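You operate a simulated robot arm through the tools that you are given. There is no shell and no other tool. Be economical: measure what you need, move in short steps, check, and stop when the job is done.

The job below is to be done with a simulated two-armed robot. You get a single attempt, and the scene is never put back.

## Task
Take the lid off the round bottle labelled "green" on the top of the front bench and lay it down there.

It is judged by the outcome, as a careful person would: the job done as asked, and still so three seconds after it is handed in. It fails if anything else is knocked over, pushed out of place, dropped, spilled or broken. A push-on lid holds only when it is set on centred and level and pressed home; a screw cap is set on level and turned clockwise until tight.

## Robot
Two 7-joint arms with two-finger parallel grippers on one trunk, on a base that drives. Base frame: it is fixed to the floor where the robot stands at the start and does not move with it; the origin is under the middle of the robot, x ahead of it, y to its left, z up; the surface under the hand at the start is at about z = 760. Lengths are in mm, angles in rad, forces in N, time in s.
The left shoulder is at the start at [30, 119, 985], the right one opposite. With the tool pointing down near the work surface each hand reaches from about 260 to 680 mm from the robot's upright axis, wherever it stands, measured 20 degrees to its own side. Payload 3.43 kg a hand.
The TCP of each hand is the grasp point between the finger pads, 30 mm short of the fingertips. In the tool frame z runs along the fingers and y along their closing line. The gripper opens to 94 mm. The fingers are 28 mm wide and 10 mm thick; the gripper's body (50 by 96 mm) begins 55 mm behind the TCP.
Orientation is that of the tool frame in the base frame, as a unit quaternion [x, y, z, w]. With the fingers straight down and closing along the base's y, the tool's x points along the base's -x, its y along +y and its z along -z.

## Interface
- The arms move only by the tool servo_tool. It takes "left_steps", "right_steps" or both (then of equal length, played together; a hand with none holds still); each is a list that holds one entry, the list of rows, each a list of 7 numbers: the shift along the tool's x, y, z in units of 25 mm (1.0 is 25 mm), then the turn, a rotation vector about the tool's x, y, z in units of 8 degrees (1.0 is 8 degrees), then the opening, from 0 (shut) to 1 (fully open). In form: [[[dx, dy, dz, ax, ay, az, gripper], ...]]. A call has 1 to 12 rows; each row shifts and turns the commanded pose from where the row before left it, along the tool's axes as they then stand. A call with a number of a shift or a turn outside -1 to 1 is refused whole. Each row takes 0.2 s and may step no farther than 50 mm and 0.15 rad from the row before; otherwise, or with a gripper value out of range, the whole call is refused. Where a pose cannot be reached the arm comes as near as it can. A force on the tool above 40 N (or 10 N above the force at the start of the call, whichever is more), or a blocked arm, ends the call early, and 0.2 s more pass. Each finger travels about 72 mm/s and halts on what it meets, pressing with about 23 N; the grip force reading is that of the motor and also rises with nothing between the fingers. The clock runs only during rows and for 0.2 s after the last one: add rows that do not move to give the fingers time. It gives the time, the measured TCP pose, the force on the tool (base axes), the opening and the grip force at its end, in the units of the frame above (readings bear some noise), with the torque about the TCP (base axes, N m) and any sound that the robot's microphone picked up.
- Cameras (640 x 400 px; columns grow to the right, rows downward): "scene" is now at [39.5, 17.4, 1683.6]; the picture's right is [0.25, -0.97, 0.00], its down [-0.79, -0.20, -0.59] and it looks along [0.57, 0.14, -0.81] (base axes); focal length 271 px, centre (320, 200). "left" rides on the left gripper at [76, -14, -102] in its tool frame; the picture's right is [0.18, 0.98, 0.00], its down [-0.75, 0.14, -0.64] and it looks along [-0.63, 0.12, 0.77] (tool axes); focal length 243 px, centre (320, 200). "right" rides on the right gripper at [76, 14, -102] in its tool frame; the picture's right is [-0.18, 0.98, 0.00], its down [-0.75, -0.14, -0.64] and it looks along [-0.63, -0.12, 0.77] (tool axes); focal length 243 px, centre (320, 200). There is no depth. A picture from a camera that has moved, and an enlarged one, comes with that camera's place and axes in the base frame and with its lens.
- camera(camera): a new picture of that camera. The clock stands still meanwhile.
- slide_trunk(by): slides the trunk up (or, below 0, down) by that many mm; the arms and the scene camera ride with it, the base frame stays. It gives what a move gives, with no picture.
- base_move(legs): drives the robot by 1 to 6 legs, each [ahead, turn to the left] in mm and rad, along the robot's own axes; the way and the turn of a leg run together, so that a leg with both is an arc; at most 1500 mm and 3.142 rad a leg. The arms and the cameras ride along, it lands a little off, and it stops where it bumps. It gives what a move gives.
- aim_head(pan, tilt): turns the head with the scene camera to pan (to the left, within 2.496 rad either way) and tilt (down, from -0.506 to 1.204), counted from straight ahead of the robot. It gives what a move gives.
- close_up(camera, box): a new picture of the part [left, top, right, bottom] of that camera's present view, enlarged. The clock stands still meanwhile.
- sign_off(): hands the job in; it is judged then, once.

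Work in short steps. Places have to be worked out from the pictures, the camera data and where the tool is seen: move nearer, look again, correct. Check each grasp and each placing, and mend what went wrong. You have 120 turns and 100 pictures in all, those below and enlarged ones among them. Open the grippers and draw the arms clear of the work before you hand the job in, unless the task says otherwise; then end with one line.

The tools are called after "Call:" by a JSON object that holds its "api" and its "payload". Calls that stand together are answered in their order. servo_tool: Moves the arms, as the interface text tells. Its arguments: {"type":"object","properties":{"left_steps":{"type":"array","items":{"type":"array","items":{"type":"array","items":{"type":"number"}}}},"right_steps":{"type":"array","items":{"type":"array","items":{"type":"array","items":{"type":"number"}}}}},"required":[]} The other tools are called the same way: slide_trunk (by) slides the trunk up or down; base_move (legs) drives the base; aim_head (pan, tilt) turns the head that bears the scene camera; camera (camera) takes a picture; close_up (camera, box) takes an enlarged picture of a part of a camera's view; sign_off () hands the job in.

At the start:

```text
time: 0.0
left_position: [446.1, 160.2, 1196.1]
left_tcp_rot: [0.001, 1.0, 0.0, 0.0]
left_wrist_force: [-0.2, 0.5, -0.4]
left_wrist_torque: [0.03, -0.01, -0.03]
left_width: 93.9
left_grip_force: 0.0
right_position: [460.5, -190.7, 1182.9]
right_tcp_rot: [0.0, 1.0, 0.0, 0.0]
right_wrist_force: [0.0, -0.1, 0.6]
right_wrist_torque: [-0.03, -0.03, 0.01]
right_width: 94.1
right_grip_force: 0.1
trunk travel left (down, up): [-250.0, 160.0]
robot x, y, heading: [0.2, 4.5, 0.001]
head pan, tilt: [0.25, 0.944]
```

scene: 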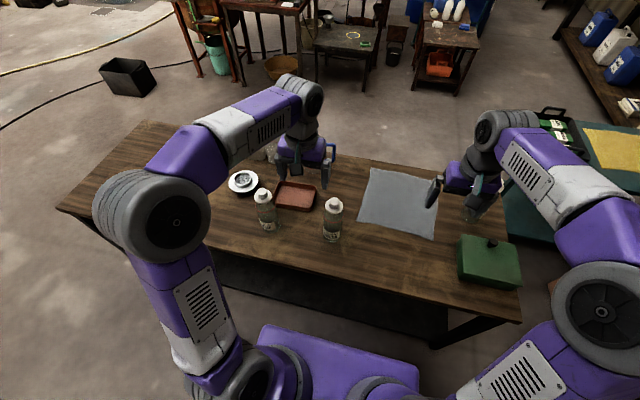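
right: 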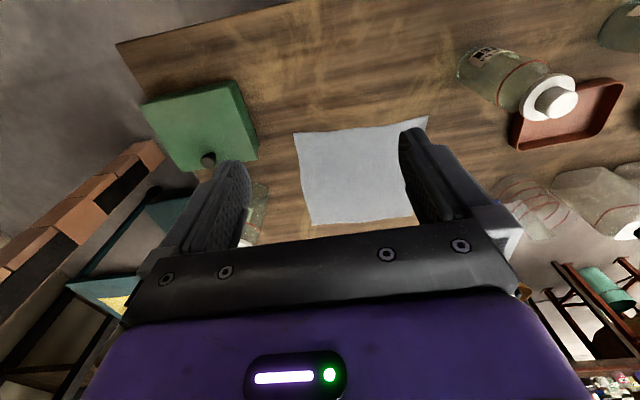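
left: 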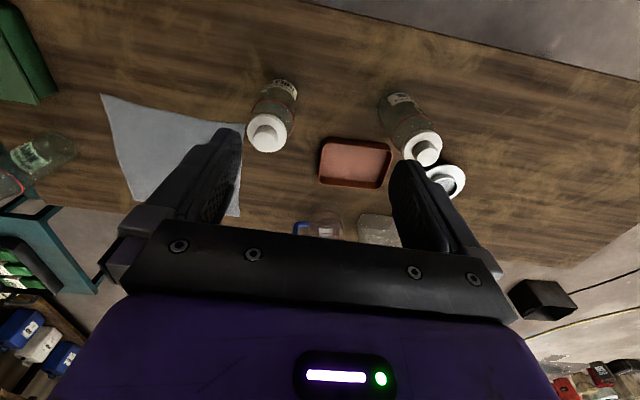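

The scene shows two lidded bottles near the bench's front edge and others behind the arm. I'll zoom in to read the labels.

Call:
{"api": "close_up", "payload": {"camera": "scene", "box": [220, 140, 380, 260]}}

Call:
{"api": "close_up", "payload": {"camera": "left", "box": [220, 60, 480, 250]}}

```text
3.33 times, centred on (300, 200) of scene
camera zoom: at [39.5, 17.4, 1683.6], right [0.25, -0.97, 0.0], down [-0.79, -0.2, -0.59], along [0.57, 0.14, -0.81], focal length 902 px, centre (387, 200)
```

zoom: 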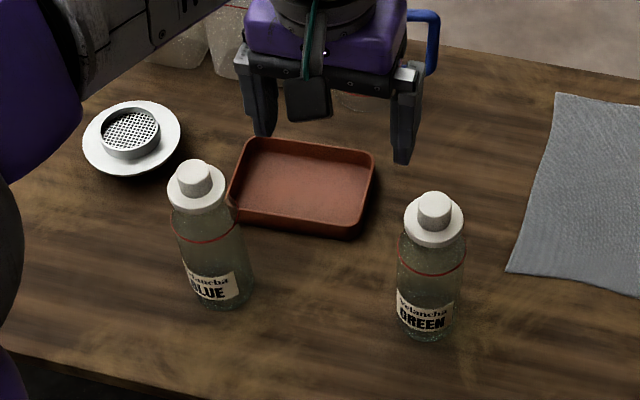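

```text
2.11 times, centred on (350, 155) of left
camera zoom: at [369.1, 146.0, 1299.0], right [-0.18, 0.98, 0.0], down [0.75, 0.14, 0.64], along [0.63, 0.12, -0.77], focal length 511 px, centre (257, 295)
```

zoom: 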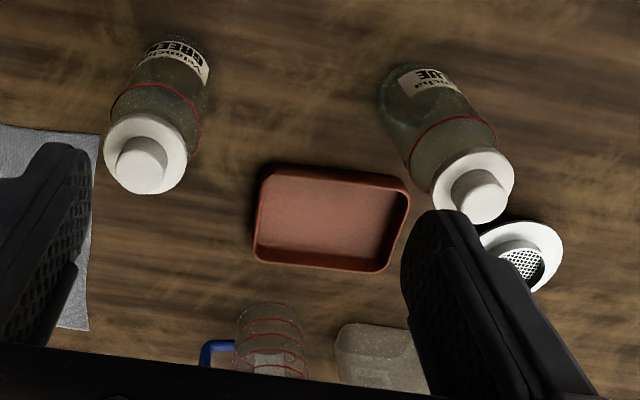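

The green bottle's knob triangulates to about (547, 95, 960), and its base is near x≈545. I'll bring the left hand above it for a closer look at the lid.

Call:
{"api": "servo_tool", "payload": {"left_steps": [[[-0.67, -0.43, 0.9, 0, 0, 0, 1], [-0.67, -0.43, 0.9, 0, 0, 0, 1], [-0.67, -0.43, 0.9, 0, 0, 0, 1], [-0.67, -0.43, 0.9, 0, 0, 0, 1], [-0.67, -0.43, 0.9, 0, 0, 0, 1], [-0.67, -0.43, 0.9, 0, 0, 0, 1]]]}}

Call:
{"api": "camera", "payload": {"camera": "left"}}

Call:
{"api": "camera", "payload": {"camera": "right"}}

```text
time: 1.4
left_position: [548.8, 92.3, 1062.0]
left_tcp_rot: [-0.001, 1.0, 0.0, 0.0]
left_wrist_force: [-0.3, -0.1, 0.2]
left_wrist_torque: [-0.02, 0.01, 0.0]
left_width: 93.9
left_grip_force: 0.0
right_position: [460.6, -191.7, 1181.8]
right_tcp_rot: [0.001, 1.0, 0.0, 0.0]
right_wrist_force: [-0.6, -0.4, 0.7]
right_wrist_torque: [0.01, 0.04, 0.0]
right_width: 94.0
right_grip_force: 0.0
trunk travel left (down, up): [-250.0, 160.0]
robot x, y, heading: [-0.7, 1.8, 0.002]
head pan, tilt: [0.25, 0.944]
```

```text
94 pictures are left
camera left: at [471.3, 79.0, 1164.6], right [-0.18, 0.98, 0.0], down [0.75, 0.14, 0.64], along [0.63, 0.12, -0.77], focal length 243 px, centre (320, 200)
```

left: 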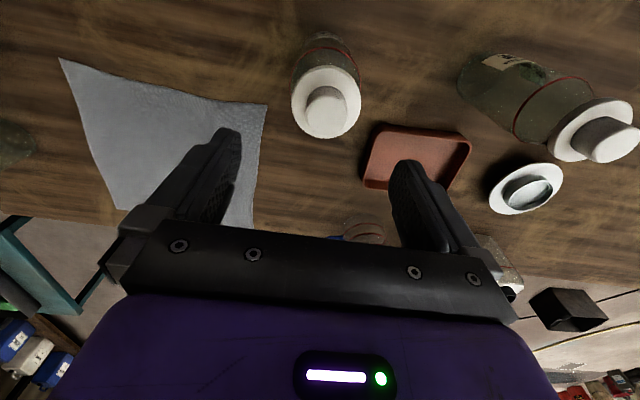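

```text
93 pictures are left
camera right: at [385.5, -176.9, 1284.5], right [0.18, 0.98, 0.0], down [0.75, -0.14, 0.64], along [0.63, -0.12, -0.77], focal length 243 px, centre (320, 200)
```

right: 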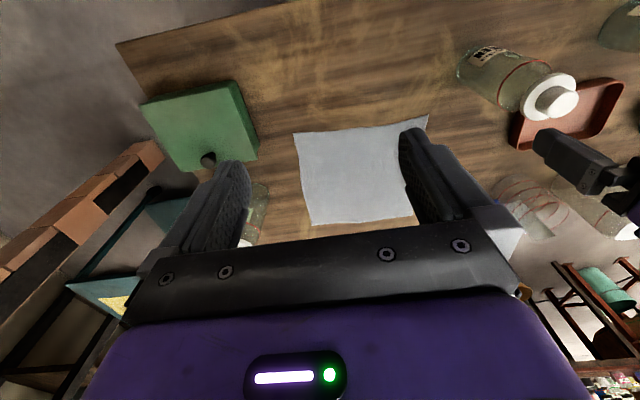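

Refined estimate of the knob top is about (541, 97, 968). I'll zoom in to understand the lid's construction.

Call:
{"api": "close_up", "payload": {"camera": "right", "box": [440, 20, 640, 145]}}

Call:
{"api": "close_up", "payload": {"camera": "left", "box": [260, 20, 400, 150]}}

Call:
{"api": "close_up", "payload": {"camera": "left", "box": [440, 30, 640, 220]}}

```text
3.20 times, centred on (540, 82) of right
camera zoom: at [385.5, -176.9, 1284.5], right [0.18, 0.98, 0.0], down [0.75, -0.14, 0.64], along [0.63, -0.12, -0.77], focal length 776 px, centre (-384, 576)
```

zoom: 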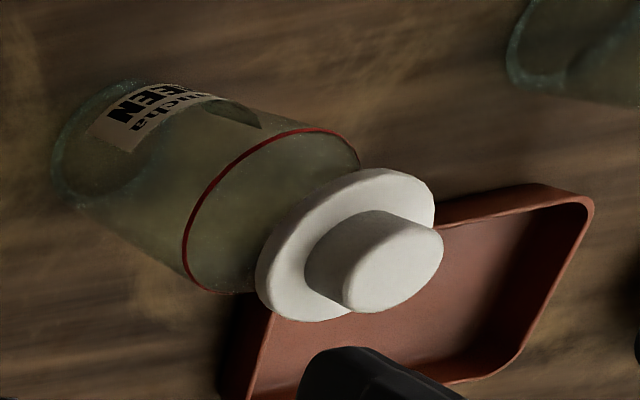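

```text
3.08 times, centred on (330, 85) of left
camera zoom: at [471.3, 79.0, 1164.6], right [-0.18, 0.98, 0.0], down [0.75, 0.14, 0.64], along [0.63, 0.12, -0.77], focal length 746 px, centre (289, 554)
```

zoom: 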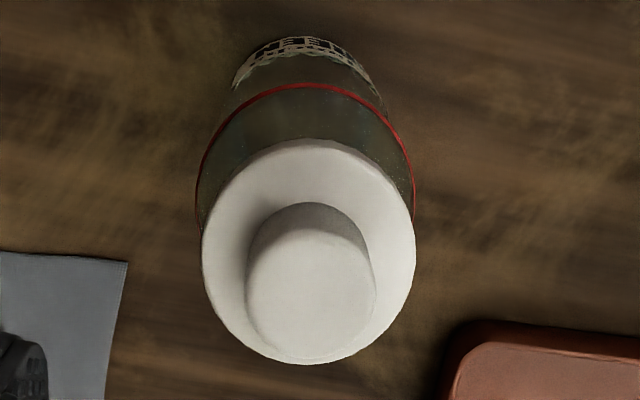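

```text
2.11 times, centred on (540, 125) of left
camera zoom: at [471.3, 79.0, 1164.6], right [-0.18, 0.98, 0.0], down [0.75, 0.14, 0.64], along [0.63, 0.12, -0.77], focal length 511 px, centre (-143, 358)
```

zoom: 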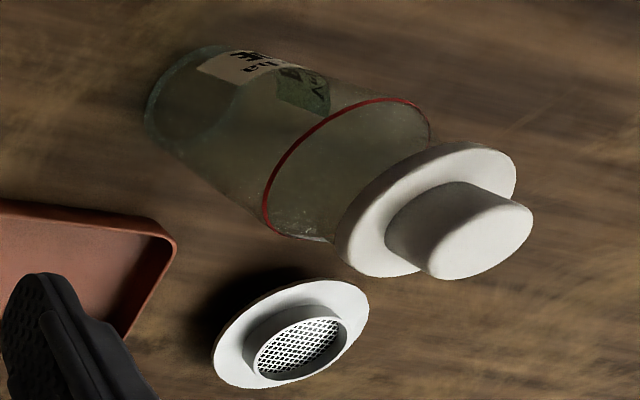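

The lid is smooth with a ~35 mm knob, so it's likely push-on. I'll centre over (542, 98) and descend so the tips flank the knob, above the flange.

Call:
{"api": "servo_tool", "payload": {"left_steps": [[[0.27, 0.23, 0, 0, 0, 0, 1], [0, 0, 0.7, 0, 0, 0, 1], [0, 0, 0.7, 0, 0, 0, 1], [0, 0, 0.7, 0, 0, 0, 1], [0, 0, 0.7, 0, 0, 0, 1], [0, 0, 0, 0, 0, 0, 1]]]}}

Call:
{"api": "camera", "payload": {"camera": "left"}}

Call:
{"api": "close_up", "payload": {"camera": "right", "box": [440, 20, 640, 145]}}

Call:
{"api": "close_up", "payload": {"camera": "scene", "box": [250, 150, 410, 250]}}

```text
time: 2.8
left_position: [540.2, 100.4, 990.7]
left_tcp_rot: [-0.001, 1.0, 0.0, 0.0]
left_wrist_force: [0.2, 0.9, -0.7]
left_wrist_torque: [-0.06, 0.01, 0.01]
left_width: 94.1
left_grip_force: 0.0
right_position: [460.6, -191.0, 1182.1]
right_tcp_rot: [0.0, 1.0, 0.0, 0.0]
right_wrist_force: [-1.0, 0.5, -0.9]
right_wrist_torque: [-0.01, -0.02, -0.02]
right_width: 94.0
right_grip_force: 0.1
trunk travel left (down, up): [-250.0, 160.0]
robot x, y, heading: [-1.6, 0.7, 0.0]
head pan, tilt: [0.25, 0.944]
```

```text
89 pictures are left
camera left: at [463.3, 86.5, 1094.5], right [-0.18, 0.98, 0.0], down [0.75, 0.14, 0.64], along [0.63, 0.12, -0.77], focal length 243 px, centre (320, 200)
```

left: 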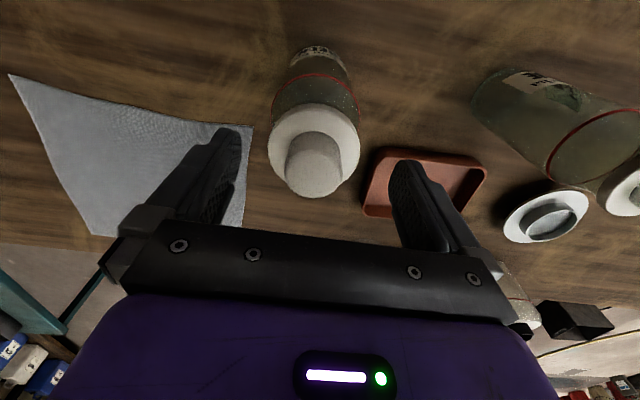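

```text
3.20 times, centred on (540, 82) of right
camera zoom: at [384.5, -176.5, 1284.9], right [0.18, 0.98, 0.0], down [0.75, -0.14, 0.64], along [0.63, -0.12, -0.77], focal length 776 px, centre (-384, 576)
```

zoom: 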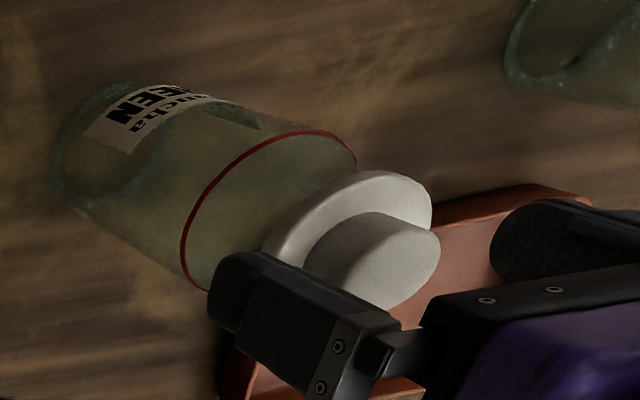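

```text
4.00 times, centred on (330, 200) of scene
camera zoom: at [39.2, 17.4, 1683.7], right [0.25, -0.97, 0.0], down [-0.79, -0.2, -0.59], along [0.57, 0.14, -0.81], focal length 1082 px, centre (280, 200)
```

zoom: 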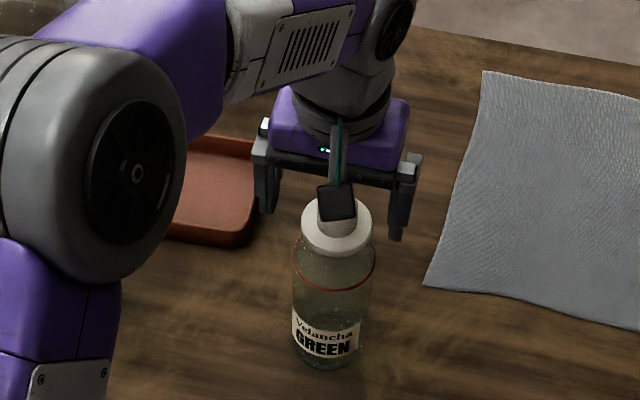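

Everything agrees: axis ≈ (541, 98.5), knob top ≈ 967, flange top ≈ 948. I'll lower 8 mm and narrow the fingers to ~50 mm, then look.

Call:
{"api": "servo_tool", "payload": {"left_steps": [[[-0.05, -0.06, 0.16, 0, 0, 0, 1], [0, 0, 0.16, 0, 0, 0, 0.8], [0, 0, 0, 0, 0, 0, 0.55], [0, 0, 0, 0, 0, 0, 0.55]]]}}

Call:
{"api": "camera", "payload": {"camera": "left"}}

Call:
{"api": "close_up", "payload": {"camera": "right", "box": [440, 20, 640, 145]}}

```text
time: 3.8
left_position: [541.7, 99.2, 983.2]
left_tcp_rot: [0.0, 1.0, -0.001, 0.0]
left_wrist_force: [0.0, -1.5, 0.6]
left_wrist_torque: [-0.02, 0.02, 0.0]
left_width: 59.4
left_grip_force: 23.0
right_position: [459.5, -191.4, 1183.2]
right_tcp_rot: [0.0, 1.0, 0.0, 0.0]
right_wrist_force: [0.4, 0.0, -0.3]
right_wrist_torque: [-0.01, 0.01, 0.01]
right_width: 94.0
right_grip_force: 0.0
trunk travel left (down, up): [-250.0, 160.0]
robot x, y, heading: [-0.2, -1.8, 0.001]
head pan, tilt: [0.25, 0.944]
heard: snap
```

```text
86 pictures are left
camera left: at [464.2, 85.2, 1086.2], right [-0.18, 0.98, 0.0], down [0.75, 0.14, 0.64], along [0.63, 0.12, -0.77], focal length 243 px, centre (320, 200)
```

left: 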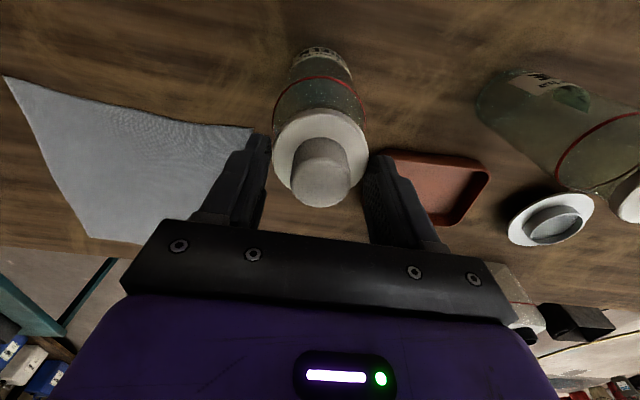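

```text
3.20 times, centred on (540, 82) of right
camera zoom: at [384.7, -176.6, 1284.8], right [0.18, 0.98, 0.0], down [0.75, -0.14, 0.64], along [0.63, -0.12, -0.77], focal length 776 px, centre (-384, 576)
```

zoom: 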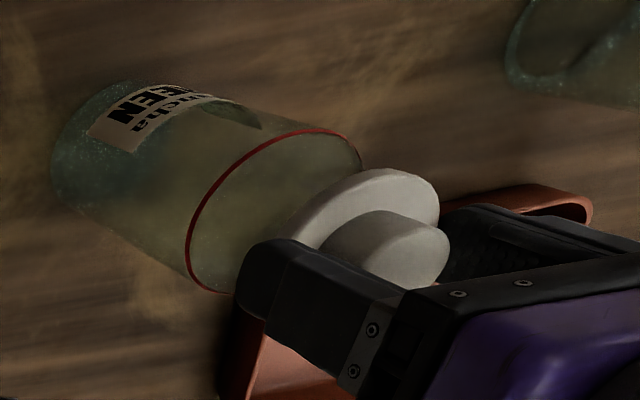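

The fingers have closed on the flange (59.4 mm, 23 N) and a snap was heard, so the lid may already be loose. I'll keep the grip, lift just 8 mm, and check whether the bottle follows.

Call:
{"api": "servo_tool", "payload": {"left_steps": [[[0, 0, 0, 0, 0, 0, 0.4], [0, 0, -0.16, 0, 0, 0, 0.4], [0, 0, -0.16, 0, 0, 0, 0.4]]]}}

Call:
{"api": "camera", "payload": {"camera": "left"}}

Call:
{"api": "close_up", "payload": {"camera": "right", "box": [440, 20, 640, 145]}}

Call:
{"api": "close_up", "payload": {"camera": "scene", "box": [290, 180, 370, 250]}}

```text
time: 4.6
left_position: [541.9, 100.0, 990.9]
left_tcp_rot: [-0.001, 1.0, 0.001, 0.0]
left_wrist_force: [0.4, 0.1, -0.6]
left_wrist_torque: [0.0, 0.01, 0.01]
left_width: 59.2
left_grip_force: 22.6
right_position: [460.6, -190.2, 1183.0]
right_tcp_rot: [0.0, 1.0, 0.0, 0.001]
right_wrist_force: [0.4, 0.0, -0.3]
right_wrist_torque: [-0.02, 0.03, -0.02]
right_width: 94.2
right_grip_force: 0.0
trunk travel left (down, up): [-250.0, 160.0]
robot x, y, heading: [1.4, -1.0, 0.002]
head pan, tilt: [0.25, 0.944]
```

```text
84 pictures are left
camera left: at [464.3, 85.8, 1094.5], right [-0.18, 0.98, 0.0], down [0.75, 0.14, 0.64], along [0.63, 0.12, -0.77], focal length 243 px, centre (320, 200)
```

left: 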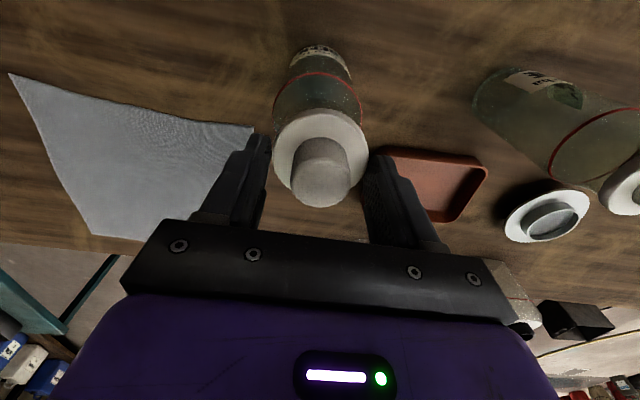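

```text
3.20 times, centred on (540, 82) of right
camera zoom: at [384.7, -176.5, 1284.8], right [0.18, 0.98, 0.0], down [0.75, -0.14, 0.64], along [0.63, -0.12, -0.77], focal length 776 px, centre (-384, 576)
```

zoom: 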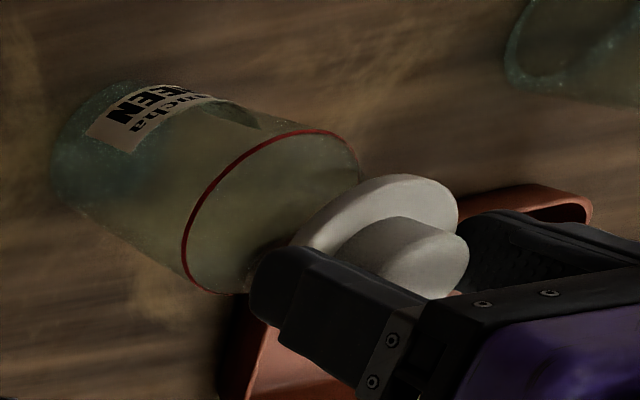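

```text
5.71 times, centred on (330, 215) of scene
camera zoom: at [39.4, 17.4, 1683.6], right [0.25, -0.97, 0.0], down [-0.79, -0.2, -0.59], along [0.57, 0.14, -0.81], focal length 1546 px, centre (263, 114)
```

zoom: 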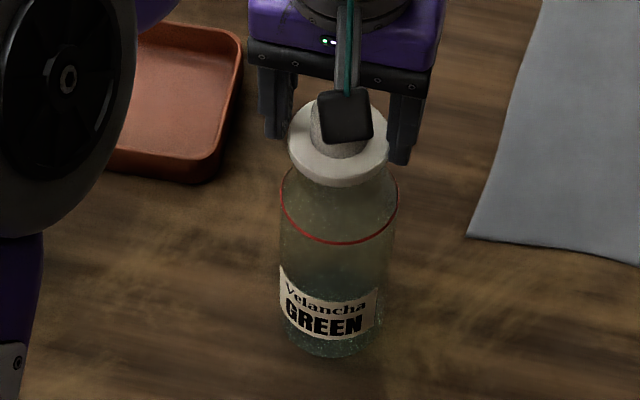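

The bottle has stayed put while the lid rises freely with the hand. I'll lift straight up by another ~75 mm.

Call:
{"api": "servo_tool", "payload": {"left_steps": [[[0, 0, -0.4, 0, 0, 0, 0.4], [0, 0, -0.6, 0, 0, 0, 0.4], [0, 0, -0.7, 0, 0, 0, 0.4], [0, 0, -0.7, 0, 0, 0, 0.4], [0, 0, -0.6, 0, 0, 0, 0.4]]]}}

Call:
{"api": "camera", "payload": {"camera": "left"}}

Call:
{"api": "close_up", "payload": {"camera": "right", "box": [440, 20, 640, 145]}}

Call:
{"api": "camera", "payload": {"camera": "scene"}}

```text
time: 5.8
left_position: [542.5, 101.8, 1067.4]
left_tcp_rot: [0.0, 1.0, 0.0, 0.0]
left_wrist_force: [-0.1, -0.1, -0.6]
left_wrist_torque: [-0.03, 0.02, 0.02]
left_width: 59.6
left_grip_force: 23.6
right_position: [461.6, -190.8, 1182.3]
right_tcp_rot: [0.0, 1.0, 0.0, 0.0]
right_wrist_force: [0.0, 0.1, 0.1]
right_wrist_torque: [0.01, 0.03, 0.02]
right_width: 93.9
right_grip_force: 0.0
trunk travel left (down, up): [-250.0, 160.0]
robot x, y, heading: [0.5, 2.1, -0.008]
head pan, tilt: [0.25, 0.944]
```

```text
81 pictures are left
camera left: at [464.9, 86.8, 1170.2], right [-0.18, 0.98, 0.0], down [0.75, 0.14, 0.64], along [0.63, 0.12, -0.77], focal length 243 px, centre (320, 200)
```

left: 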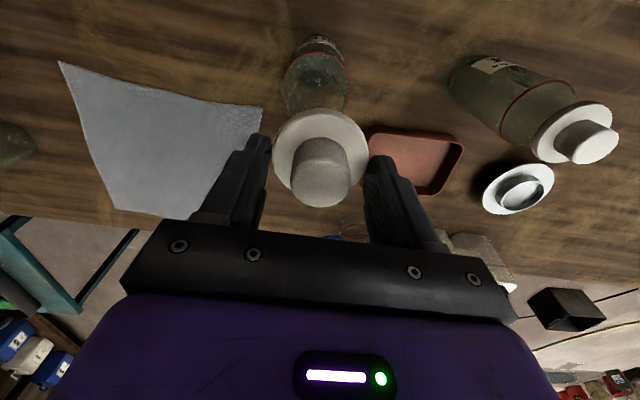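

```text
3.20 times, centred on (540, 82) of right
camera zoom: at [384.5, -176.5, 1284.9], right [0.18, 0.98, 0.0], down [0.75, -0.14, 0.64], along [0.63, -0.12, -0.77], focal length 776 px, centre (-384, 576)
```

zoom: 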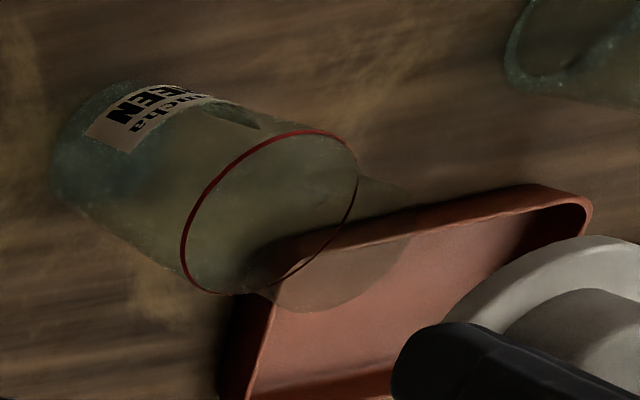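

```text
79 pictures are left
camera scene: at [39.2, 17.4, 1683.6], right [0.25, -0.97, 0.0], down [-0.79, -0.2, -0.59], along [0.57, 0.14, -0.81], focal length 271 px, centre (320, 200)
```

scene: 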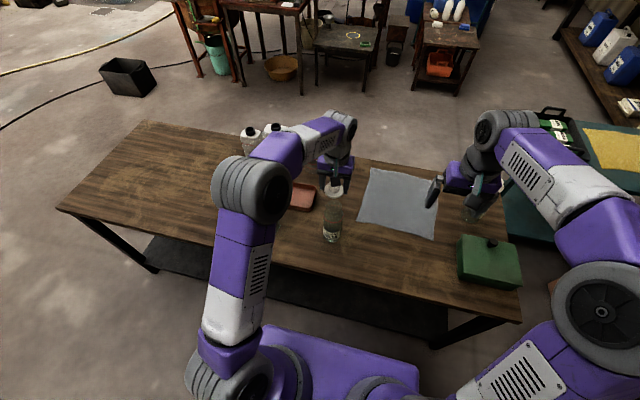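

The lid is off and the bottle stands undisturbed. I'll carry the lid to the clear bench area at about (490, -5), then descend partway.

Call:
{"api": "servo_tool", "payload": {"left_steps": [[[0.4, -0.86, 0, 0, 0, 0, 0.4], [0.4, -0.86, 0, 0, 0, 0, 0.4], [0.4, -0.86, 0, 0, 0, 0, 0.4], [0.4, -0.86, 0, 0, 0, 0, 0.4], [0.4, -0.86, 0, 0, 0, 0, 0.4], [0, 0, 0.8, 0, 0, 0, 0.4], [0, 0, 0.8, 0, 0, 0, 0.4], [0, 0, 0.8, 0, 0, 0, 0.4], [0, 0, 0.8, 0, 0, 0, 0.4]]]}}

Call:
{"api": "camera", "payload": {"camera": "scene"}}

Call:
{"api": "camera", "payload": {"camera": "left"}}

Call:
{"api": "camera", "payload": {"camera": "right"}}

```text
time: 7.8
left_position: [489.9, -7.6, 986.3]
left_tcp_rot: [0.0, 1.0, 0.0, 0.0]
left_wrist_force: [-0.2, -0.2, -0.4]
left_wrist_torque: [0.01, 0.02, -0.02]
left_width: 59.1
left_grip_force: 22.9
right_position: [460.8, -190.9, 1182.3]
right_tcp_rot: [0.0, 1.0, 0.0, -0.001]
right_wrist_force: [-0.4, 0.8, -0.2]
right_wrist_torque: [0.03, 0.0, 0.01]
right_width: 93.8
right_grip_force: 0.1
trunk travel left (down, up): [-250.0, 160.0]
robot x, y, heading: [0.5, 4.9, 0.002]
head pan, tilt: [0.25, 0.944]
```

```text
78 pictures are left
camera scene: at [39.7, 17.3, 1683.6], right [0.25, -0.97, 0.0], down [-0.79, -0.2, -0.59], along [0.57, 0.14, -0.81], focal length 271 px, centre (320, 200)
```

scene: 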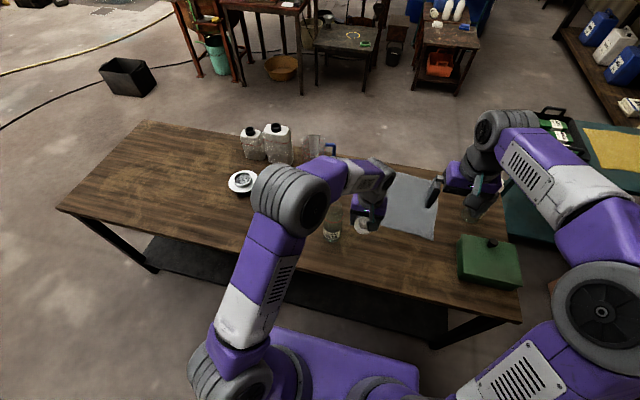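

```text
77 pictures are left
camera left: at [413.4, -22.0, 1089.4], right [-0.18, 0.98, 0.0], down [0.75, 0.14, 0.64], along [0.63, 0.12, -0.77], focal length 243 px, centre (320, 200)
```

left: 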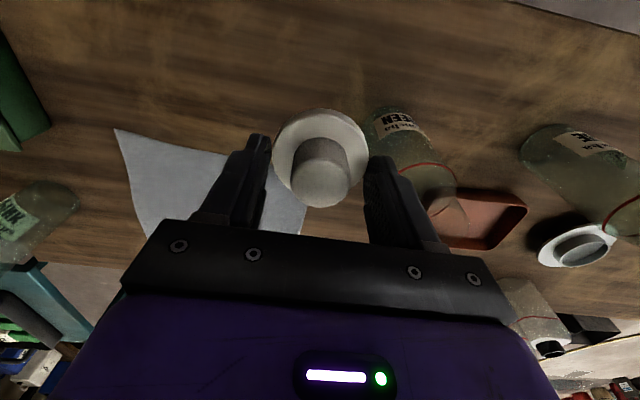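

```text
76 pictures are left
camera right: at [385.0, -176.6, 1284.7], right [0.18, 0.98, 0.0], down [0.75, -0.14, 0.64], along [0.63, -0.12, -0.77], focal length 243 px, centre (320, 200)
```

right: 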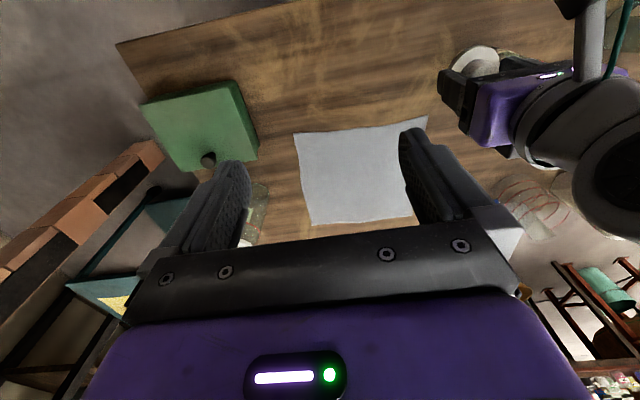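

Clearances look fine; for extra margin from the bottle I'll shift 17 mm right and then descend to TCP z ≈ 836.

Call:
{"api": "servo_tool", "payload": {"left_steps": [[[0.3, -0.7, 0, 0, 0, 0, 0.4], [0, 0, 0.75, 0, 0, 0, 0.4], [0, 0, 0.75, 0, 0, 0, 0.4], [0, 0, 0.75, 0, 0, 0, 0.4], [0, 0, 0.75, 0, 0, 0, 0.4], [0, 0, 0.75, 0, 0, 0, 0.4], [0, 0, 0.75, 0, 0, 0, 0.4], [0, 0, 0.75, 0, 0, 0, 0.4], [0, 0, 0.75, 0, 0, 0, 0.4]]]}}

Call:
{"api": "close_up", "payload": {"camera": "right", "box": [380, 0, 600, 140]}}

Call:
{"api": "camera", "payload": {"camera": "left"}}

Call:
{"api": "close_up", "payload": {"camera": "scene", "box": [280, 160, 440, 290]}}

```text
time: 9.8
left_position: [484.8, -24.3, 834.7]
left_tcp_rot: [0.0, 1.0, 0.001, 0.0]
left_wrist_force: [0.4, -0.1, -0.6]
left_wrist_torque: [0.0, 0.01, 0.0]
left_width: 59.6
left_grip_force: 23.2
right_position: [460.9, -192.1, 1182.1]
right_tcp_rot: [0.0, 1.0, 0.0, 0.0]
right_wrist_force: [0.1, 0.2, 0.0]
right_wrist_torque: [0.0, 0.02, -0.03]
right_width: 93.7
right_grip_force: 0.0
trunk travel left (down, up): [-250.0, 160.0]
robot x, y, heading: [-2.9, -3.2, 0.005]
head pan, tilt: [0.25, 0.944]
```

```text
2.86 times, centred on (490, 70) of right
camera zoom: at [385.0, -176.6, 1284.7], right [0.18, 0.98, 0.0], down [0.75, -0.14, 0.64], along [0.63, -0.12, -0.77], focal length 693 px, centre (-166, 571)
```

zoom: 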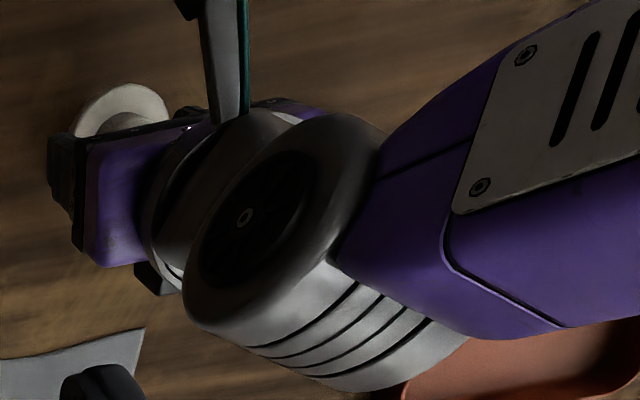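

```text
74 pictures are left
camera left: at [407.9, -39.1, 938.1], right [-0.18, 0.98, 0.0], down [0.75, 0.14, 0.64], along [0.63, 0.12, -0.77], focal length 243 px, centre (320, 200)
```

left: 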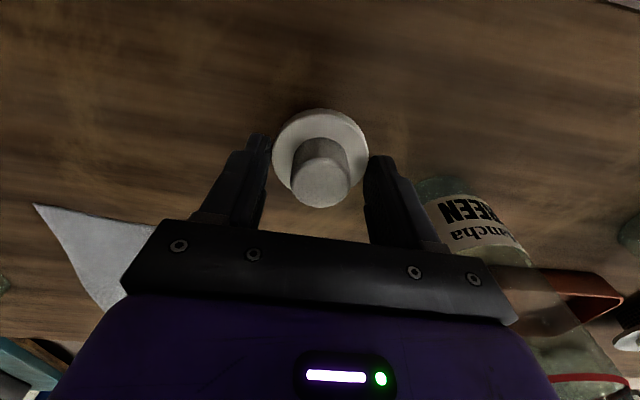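

```text
3.08 times, centred on (360, 225) of scene
camera zoom: at [39.8, 17.3, 1683.6], right [0.25, -0.97, 0.0], down [-0.79, -0.2, -0.59], along [0.57, 0.14, -0.81], focal length 833 px, centre (197, 123)
```

zoom: 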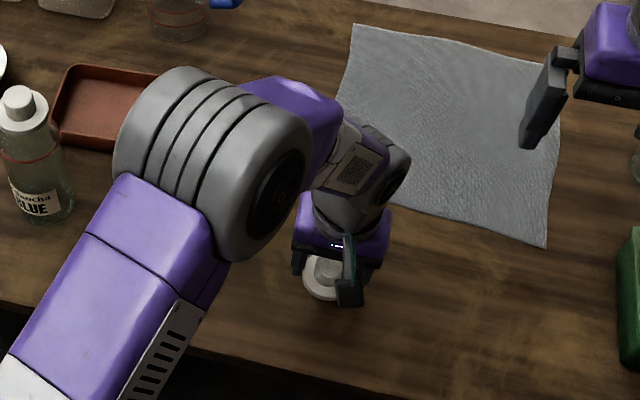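

The forearm hides the bottle from the scene camera, so for safety I'll shift a further 45 mm right, away from it, before the final descent. I'll also check the clearance.

Call:
{"api": "servo_tool", "payload": {"left_steps": [[[0, -0.6, 0, 0, 0, 0, 0.4], [0, -0.6, 0, 0, 0, 0, 0.4], [0, -0.6, 0, 0, 0, 0, 0.4], [0, 0, 0.4, 0, 0, 0, 0.4], [0, 0, 0.4, 0, 0, 0, 0.4], [0, 0, 0, 0, 0, 0, 0.4]]]}}

Call:
{"api": "camera", "payload": {"camera": "left"}}

Call:
{"api": "camera", "payload": {"camera": "right"}}

Call:
{"api": "close_up", "payload": {"camera": "scene", "box": [280, 160, 440, 290]}}

```text
time: 11.2
left_position: [485.0, -70.9, 814.8]
left_tcp_rot: [0.0, 1.0, 0.0, -0.001]
left_wrist_force: [0.3, -0.1, -0.1]
left_wrist_torque: [-0.01, 0.0, -0.01]
left_width: 59.5
left_grip_force: 22.9
right_position: [460.6, -191.2, 1181.6]
right_tcp_rot: [0.001, 1.0, 0.0, 0.0]
right_wrist_force: [-0.2, 0.0, -0.1]
right_wrist_torque: [0.03, 0.03, -0.02]
right_width: 93.9
right_grip_force: 0.1
trunk travel left (down, up): [-250.0, 160.0]
robot x, y, heading: [1.2, 1.0, -0.0]
head pan, tilt: [0.25, 0.944]
```

```text
72 pictures are left
camera left: at [407.2, -83.7, 918.2], right [-0.18, 0.98, 0.0], down [0.75, 0.14, 0.64], along [0.63, 0.12, -0.77], focal length 243 px, centre (320, 200)
```

left: 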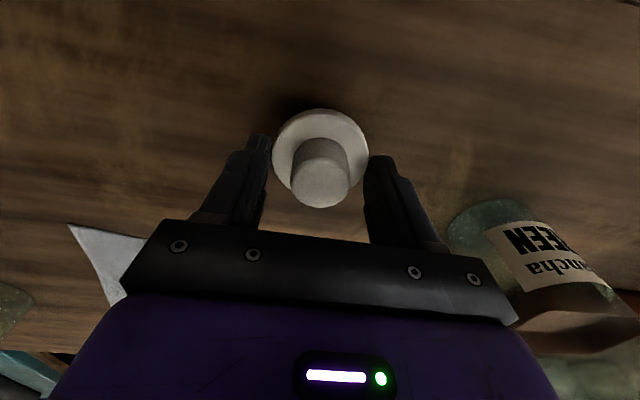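

```text
71 pictures are left
camera right: at [384.7, -176.4, 1284.8], right [0.18, 0.98, 0.0], down [0.75, -0.14, 0.64], along [0.63, -0.12, -0.77], focal length 243 px, centre (320, 200)
```

right: 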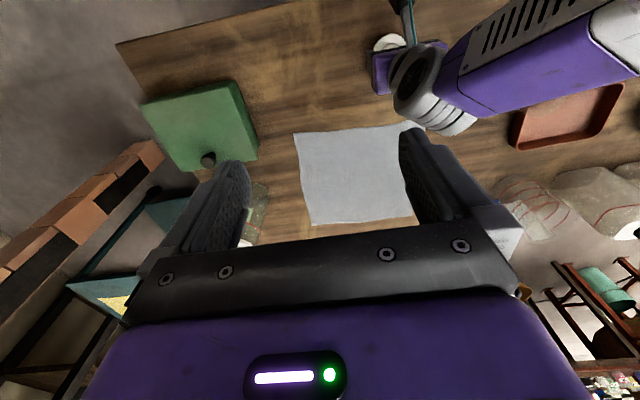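

```text
3.08 times, centred on (360, 225) of scene
camera zoom: at [39.4, 17.5, 1683.6], right [0.25, -0.97, 0.0], down [-0.79, -0.2, -0.59], along [0.57, 0.14, -0.81], focal length 833 px, centre (197, 123)
```

zoom: 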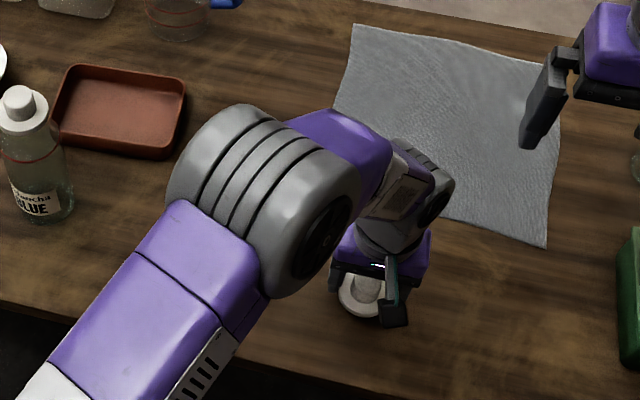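

Still no contact and the bottle stays upright in the left view. Fingertips are at ~785, so I'll creep down while watching force.

Call:
{"api": "servo_tool", "payload": {"left_steps": [[[0, 0, 0.1, 0, 0, 0, 0.4], [0, 0, 0.1, 0, 0, 0, 0.4], [0, 0, 0.1, 0, 0, 0, 0.4], [0, 0, 0, 0, 0, 0, 0.4]]]}}

Call:
{"api": "close_up", "payload": {"camera": "left", "box": [220, 70, 420, 220]}}

```text
time: 12.2
left_position: [483.2, -70.3, 807.6]
left_tcp_rot: [0.0, 1.0, 0.0, 0.0]
left_wrist_force: [0.3, -0.4, -0.4]
left_wrist_torque: [-0.01, 0.01, 0.02]
left_width: 59.4
left_grip_force: 23.2
right_position: [460.0, -190.7, 1182.6]
right_tcp_rot: [0.0, 1.0, 0.0, 0.0]
right_wrist_force: [-0.1, -0.6, 0.1]
right_wrist_torque: [0.0, -0.01, 0.05]
right_width: 94.2
right_grip_force: 0.0
trunk travel left (down, up): [-250.0, 160.0]
robot x, y, heading: [3.8, -4.7, -0.001]
head pan, tilt: [0.25, 0.944]
```

```text
2.67 times, centred on (320, 145) of left
camera zoom: at [406.8, -83.8, 910.8], right [-0.18, 0.98, 0.0], down [0.75, 0.14, 0.64], along [0.63, 0.12, -0.77], focal length 647 px, centre (320, 347)
```

zoom: 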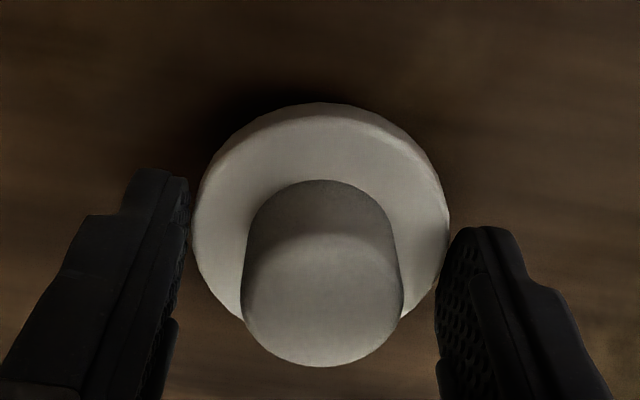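

No contact yet; continuing in 2 mm steps.

Call:
{"api": "servo_tool", "payload": {"left_steps": [[[0, 0, 0.08, 0, 0, 0, 0.4], [0, 0, 0.08, 0, 0, 0, 0.4], [0, 0, 0.08, 0, 0, 0, 0.4], [0, 0, 0, 0, 0, 0, 0.4]]]}}

```text
time: 13.2
left_position: [482.6, -69.2, 801.8]
left_tcp_rot: [0.0, 1.0, 0.0, -0.001]
left_wrist_force: [0.0, 0.3, -0.7]
left_wrist_torque: [0.04, 0.01, 0.01]
left_width: 59.4
left_grip_force: 22.8
right_position: [461.1, -190.2, 1182.7]
right_tcp_rot: [0.0, 1.0, 0.0, 0.0]
right_wrist_force: [0.9, -0.3, 0.0]
right_wrist_torque: [0.04, -0.04, 0.01]
right_width: 94.0
right_grip_force: 0.1
trunk travel left (down, up): [-250.0, 160.0]
robot x, y, heading: [-3.2, -2.2, 0.002]
head pan, tilt: [0.25, 0.944]
```

Still free; continuing down.

Call:
{"api": "servo_tool", "payload": {"left_steps": [[[0, 0, 0.08, 0, 0, 0, 0.4], [0, 0, 0.08, 0, 0, 0, 0.4], [0, 0, 0, 0, 0, 0, 0.4]]]}}

Call:
{"api": "close_up", "payload": {"camera": "left", "box": [220, 70, 420, 220]}}

Call:
{"api": "close_up", "payload": {"camera": "scene", "box": [340, 210, 400, 250]}}

```text
time: 14.0
left_position: [483.8, -70.7, 797.6]
left_tcp_rot: [0.0, 1.0, 0.0, 0.0]
left_wrist_force: [0.2, 0.0, 0.2]
left_wrist_torque: [-0.05, 0.02, 0.0]
left_width: 59.3
left_grip_force: 23.1
right_position: [461.3, -191.6, 1183.1]
right_tcp_rot: [0.0, 1.0, 0.0, -0.001]
right_wrist_force: [0.1, -0.7, 0.2]
right_wrist_torque: [0.0, -0.01, 0.02]
right_width: 94.1
right_grip_force: 0.1
trunk travel left (down, up): [-250.0, 160.0]
robot x, y, heading: [0.5, 2.1, 0.001]
head pan, tilt: [0.25, 0.944]
```

```text
2.67 times, centred on (320, 145) of left
camera zoom: at [406.5, -84.5, 900.8], right [-0.18, 0.98, 0.0], down [0.75, 0.14, 0.64], along [0.63, 0.12, -0.77], focal length 647 px, centre (320, 347)
```

zoom: 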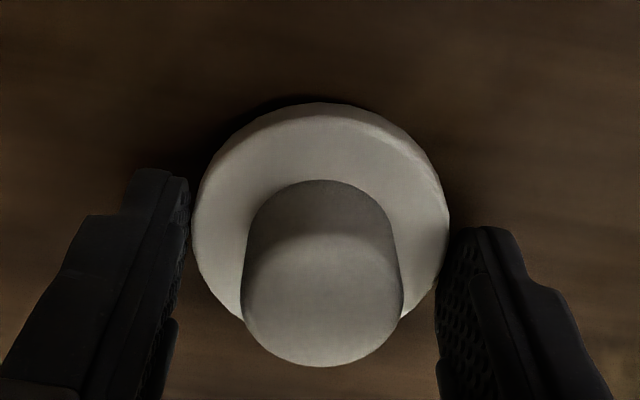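

```text
10.00 times, centred on (370, 230) of scene
camera zoom: at [39.5, 17.4, 1683.6], right [0.25, -0.97, 0.0], down [-0.79, -0.2, -0.59], along [0.57, 0.14, -0.81], focal length 2706 px, centre (-180, -100)
```

zoom: 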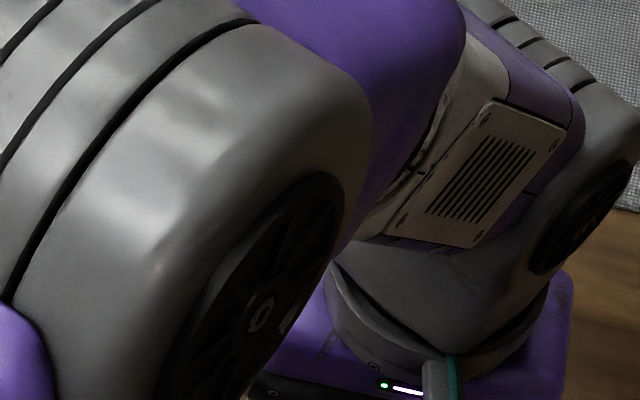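

The shadow is closing in but there's still no contact; continuing with finer steps.

Call:
{"api": "servo_tool", "payload": {"left_steps": [[[0, 0, 0.06, 0, 0, 0, 0.4], [0, 0, 0.06, 0, 0, 0, 0.4], [0, 0, 0, 0, 0, 0, 0.4]]]}}

```text
time: 14.8
left_position: [484.3, -69.9, 794.8]
left_tcp_rot: [-0.001, 1.0, 0.0, 0.0]
left_wrist_force: [-0.4, -0.3, 0.1]
left_wrist_torque: [-0.02, -0.01, -0.04]
left_width: 59.6
left_grip_force: 23.1
right_position: [461.3, -190.7, 1181.8]
right_tcp_rot: [0.0, 1.0, 0.0, 0.001]
right_wrist_force: [0.6, -1.0, 0.8]
right_wrist_torque: [0.01, 0.0, 0.01]
right_width: 93.7
right_grip_force: 0.1
trunk travel left (down, up): [-250.0, 160.0]
robot x, y, heading: [0.4, 1.8, 0.0]
head pan, tilt: [0.25, 0.944]
```

Still no reaction force; two more millimetre-scale steps.

Call:
{"api": "servo_tool", "payload": {"left_steps": [[[0, 0, 0.06, 0, 0, 0, 0.4], [0, 0, 0, 0, 0, 0, 0.4], [0, 0, 0.05, 0, 0, 0, 0.4], [0, 0, 0, 0, 0, 0, 0.4]]]}}

Call:
{"api": "close_up", "payload": {"camera": "left", "box": [220, 70, 420, 220]}}

```text
time: 15.8
left_position: [482.8, -69.9, 794.2]
left_tcp_rot: [0.001, 1.0, 0.0, 0.002]
left_wrist_force: [-0.7, -0.6, 13.8]
left_wrist_torque: [0.32, 0.11, 0.03]
left_width: 59.4
left_grip_force: 22.9
right_position: [459.7, -191.4, 1183.1]
right_tcp_rot: [0.0, 1.0, 0.001, 0.0]
right_wrist_force: [0.1, 0.1, 0.2]
right_wrist_torque: [0.02, -0.03, -0.04]
right_width: 94.2
right_grip_force: 0.1
trunk travel left (down, up): [-250.0, 160.0]
robot x, y, heading: [-0.2, -1.4, 0.002]
head pan, tilt: [0.25, 0.944]
```

```text
2.67 times, centred on (320, 145) of left
camera zoom: at [406.4, -84.6, 896.4], right [-0.18, 0.98, 0.0], down [0.75, 0.14, 0.64], along [0.63, 0.12, -0.77], focal length 647 px, centre (320, 347)
```

zoom: 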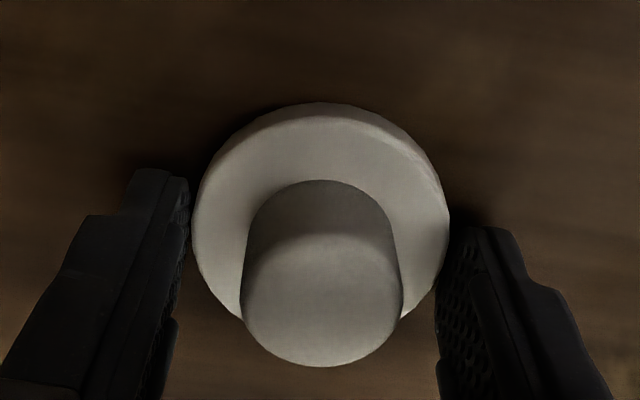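

The reading shows 13.8 N upward, so the lid rests on the bench. I'll relieve the press by 1 mm, open slowly, and retreat straight up.

Call:
{"api": "servo_tool", "payload": {"left_steps": [[[0, 0, -0.05, 0, 0, 0, 0.62], [0, 0, 0, 0, 0, 0, 0.7], [0, 0, 0, 0, 0, 0, 0.85], [0, 0, 0, 0, 0, 0, 0.85]]]}}

Call:
{"api": "camera", "payload": {"camera": "left"}}

```text
time: 16.8
left_position: [482.7, -69.7, 793.7]
left_tcp_rot: [0.0, 1.0, -0.001, 0.0]
left_wrist_force: [0.1, 0.9, 0.3]
left_wrist_torque: [-0.06, -0.03, -0.01]
left_width: 79.8
left_grip_force: 0.1
right_position: [461.2, -190.5, 1183.2]
right_tcp_rot: [0.002, 1.0, 0.0, 0.0]
right_wrist_force: [-1.2, 0.3, 0.7]
right_wrist_torque: [0.02, -0.04, 0.03]
right_width: 93.7
right_grip_force: 0.1
trunk travel left (down, up): [-250.0, 160.0]
robot x, y, heading: [3.1, 0.5, -0.002]
head pan, tilt: [0.25, 0.944]
```

```text
65 pictures are left
camera left: at [406.5, -85.0, 896.7], right [-0.18, 0.98, 0.0], down [0.75, 0.14, 0.64], along [0.63, 0.12, -0.77], focal length 243 px, centre (320, 200)
```

left: 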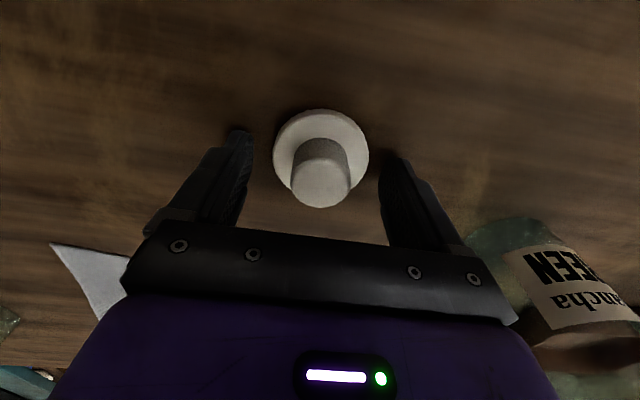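

The lid is released and resting still. Now raising the hand straight up, well clear of everything.

Call:
{"api": "servo_tool", "payload": {"left_steps": [[[0, 0, -0.4, 0, 0, 0, 0.85], [0, 0, -0.9, 0, 0, 0, 0.85], [0, 0, -1, 0, 0, 0, 0.85], [0, 0, -1, 0, 0, 0, 0.85], [0, 0, -1, 0, 0, 0, 1], [0, 0, -1, 0, 0, 0, 1], [0, 0, -1, 0, 0, 0, 1], [0, 0, -1, 0, 0, 0, 1], [0, 0, -1, 0, 0, 0, 1], [0, 0, -1, 0, 0, 0, 1], [0, 0, -1, 0, 0, 0, 1], [0, 0, -1, 0, 0, 0, 1]]]}}

Call:
{"api": "camera", "payload": {"camera": "scene"}}

Call:
{"api": "camera", "payload": {"camera": "left"}}

```text
time: 19.4
left_position: [481.9, -69.6, 1075.4]
left_tcp_rot: [0.0, 1.0, 0.0, 0.0]
left_wrist_force: [0.0, -0.3, -0.7]
left_wrist_torque: [0.02, -0.01, 0.01]
left_width: 94.0
left_grip_force: 0.0
right_position: [460.4, -191.8, 1182.3]
right_tcp_rot: [0.0, 1.0, 0.0, 0.0]
right_wrist_force: [0.0, 0.4, 1.0]
right_wrist_torque: [-0.02, 0.0, 0.0]
right_width: 93.9
right_grip_force: 0.0
trunk travel left (down, up): [-250.0, 160.0]
robot x, y, heading: [2.0, -1.8, -0.0]
head pan, tilt: [0.25, 0.944]
```

```text
64 pictures are left
camera scene: at [39.1, 17.5, 1683.6], right [0.25, -0.97, 0.0], down [-0.79, -0.2, -0.59], along [0.57, 0.14, -0.81], focal length 271 px, centre (320, 200)
```

scene: 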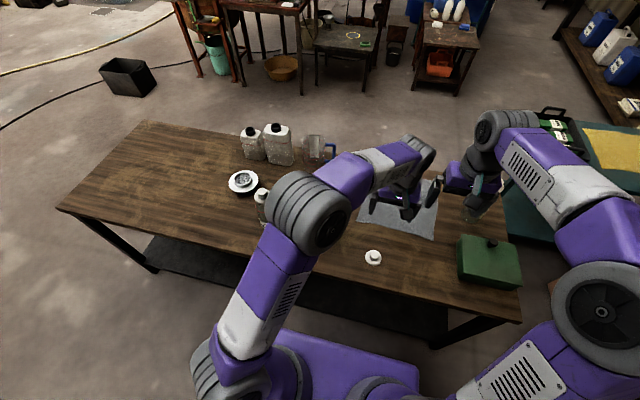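

```text
63 pictures are left
camera left: at [406.3, -84.0, 1179.1], right [-0.18, 0.98, 0.0], down [0.75, 0.14, 0.64], along [0.63, 0.12, -0.77], focal length 243 px, centre (320, 200)
```

left: 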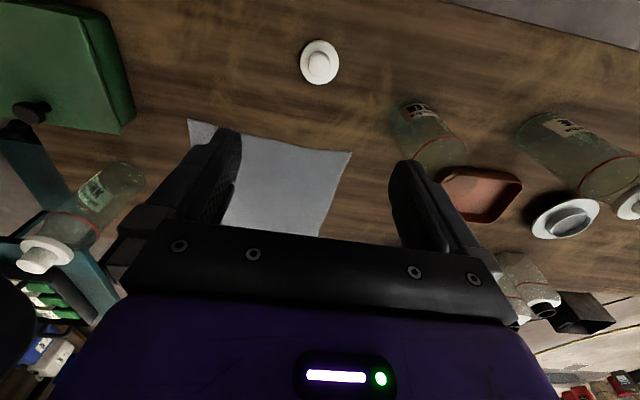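

The lid lies on the bench and the uncapped bottle stands where it was. I'll draw the left arm back up to its start area and take a last look.

Call:
{"api": "servo_tool", "payload": {"left_steps": [[[0, 0, -1, 0, 0, 0, 1], [0, 0, -1, 0, 0, 0, 1], [0, 0, -1, 0, 0, 0, 1], [0, 0, -1, 0, 0, 0, 1], [0, 0.9, -0.8, 0, 0, 0, 1], [0.2, 1, 0, 0, 0, 0, 1], [0.2, 1, 0, 0, 0, 0, 1], [0.2, 1, 0, 0, 0, 0, 1], [0.2, 1, 0, 0, 0, 0, 1], [0.2, 1, 0, 0, 0, 0, 1], [0.2, 1, 0, 0, 0, 0, 1], [0.2, 1, 0, 0, 0, 0, 1]]]}}

Call:
{"api": "camera", "payload": {"camera": "scene"}}

```text
time: 20.1
left_position: [483.5, -65.8, 1123.0]
left_tcp_rot: [-0.003, 1.0, 0.009, -0.006]
left_wrist_force: [0.0, -0.4, -2.1]
left_wrist_torque: [0.15, -0.01, 0.02]
left_width: 94.0
left_grip_force: 0.0
right_position: [461.1, -188.9, 1189.3]
right_tcp_rot: [-0.002, 1.0, 0.005, 0.009]
right_wrist_force: [-0.4, -0.8, 1.8]
right_wrist_torque: [0.15, -0.01, -0.02]
right_width: 94.0
right_grip_force: 0.0
trunk travel left (down, up): [-250.0, 160.0]
robot x, y, heading: [-3.8, -0.1, 0.004]
head pan, tilt: [0.25, 0.944]
stopped in row 3 (left hand): the force on the tool passed its limit at 48 N (the readings are from after the stop); the commanded pose is now the measured one
```

```text
62 pictures are left
camera scene: at [39.4, 17.5, 1683.6], right [0.25, -0.97, 0.0], down [-0.79, -0.2, -0.59], along [0.57, 0.14, -0.81], focal length 271 px, centre (320, 200)
```

scene: 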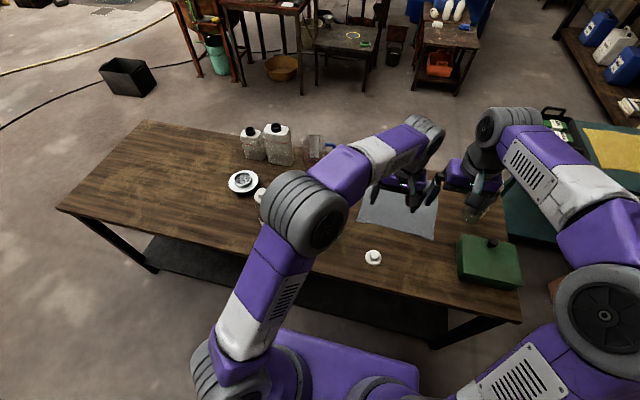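

The left gripper brushed the right gripper's finger on the way up; nothing on the bench was involved. I'll back off a little down and move left, then up.

Call:
{"api": "servo_tool", "payload": {"left_steps": [[[0, 0.1, 0.5, 0, 0, 0, 1], [0, 0.7, 0.2, 0, 0, 0, 1], [0, 1, 0, 0, 0, 0, 1], [0, 1, 0, 0, 0, 0, 1], [0, 1, -0.5, 0, 0, 0, 1], [0.2, 1, -0.8, 0, 0, 0, 1], [0.2, 1, -0.8, 0, 0, 0, 1], [0.2, 1, -0.8, 0, 0, 0, 1], [0.2, 1, -0.8, 0, 0, 0, 1], [0.2, 1, 0, 0, 0, 0, 1]]]}}

Call:
{"api": "camera", "payload": {"camera": "scene"}}

Call:
{"api": "camera", "payload": {"camera": "right"}}

```text
time: 22.3
left_position: [456.4, 149.6, 1203.1]
left_tcp_rot: [-0.002, 1.0, 0.009, -0.006]
left_wrist_force: [0.4, -0.3, 0.1]
left_wrist_torque: [0.0, 0.0, -0.03]
left_width: 94.0
left_grip_force: 0.0
right_position: [460.1, -188.9, 1188.5]
right_tcp_rot: [-0.002, 1.0, 0.004, 0.008]
right_wrist_force: [0.2, -0.2, 0.8]
right_wrist_torque: [0.01, 0.01, -0.03]
right_width: 94.1
right_grip_force: 0.0
trunk travel left (down, up): [-250.0, 160.0]
robot x, y, heading: [0.6, -1.7, 0.001]
head pan, tilt: [0.25, 0.944]
```

```text
61 pictures are left
camera scene: at [39.2, 18.1, 1683.6], right [0.25, -0.97, 0.0], down [-0.79, -0.2, -0.59], along [0.57, 0.14, -0.81], focal length 271 px, centre (320, 200)
```

scene: 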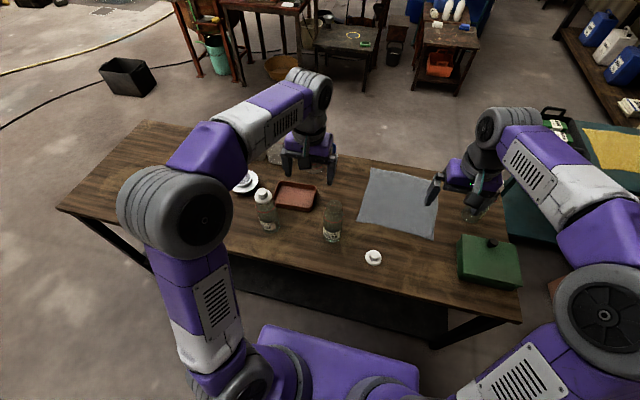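

```text
60 pictures are left
camera right: at [383.7, -174.6, 1290.8], right [0.18, 0.98, 0.01], down [0.74, -0.14, 0.65], along [0.64, -0.11, -0.76], focal length 243 px, centre (320, 200)
```

right: 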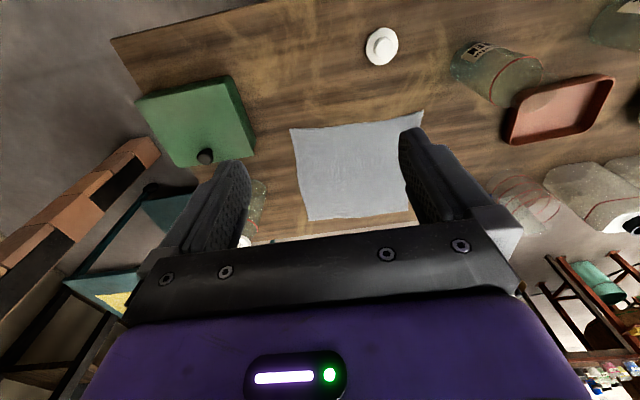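

Everything on the bench is in place: the green bottle is upright and open, and its lid lies on the bench. Both arms are clear with the grippers open, so I'm handing in.

Call:
{"api": "sign_off", "payload": {}}

```text
The job is handed in.
```

The green bottle's lid is off and lying flat on the front bench; the bottle still stands upright in its place, and the only slip was the left gripper knocking the right one (48 N) while backing away, with nothing on the bench disturbed.
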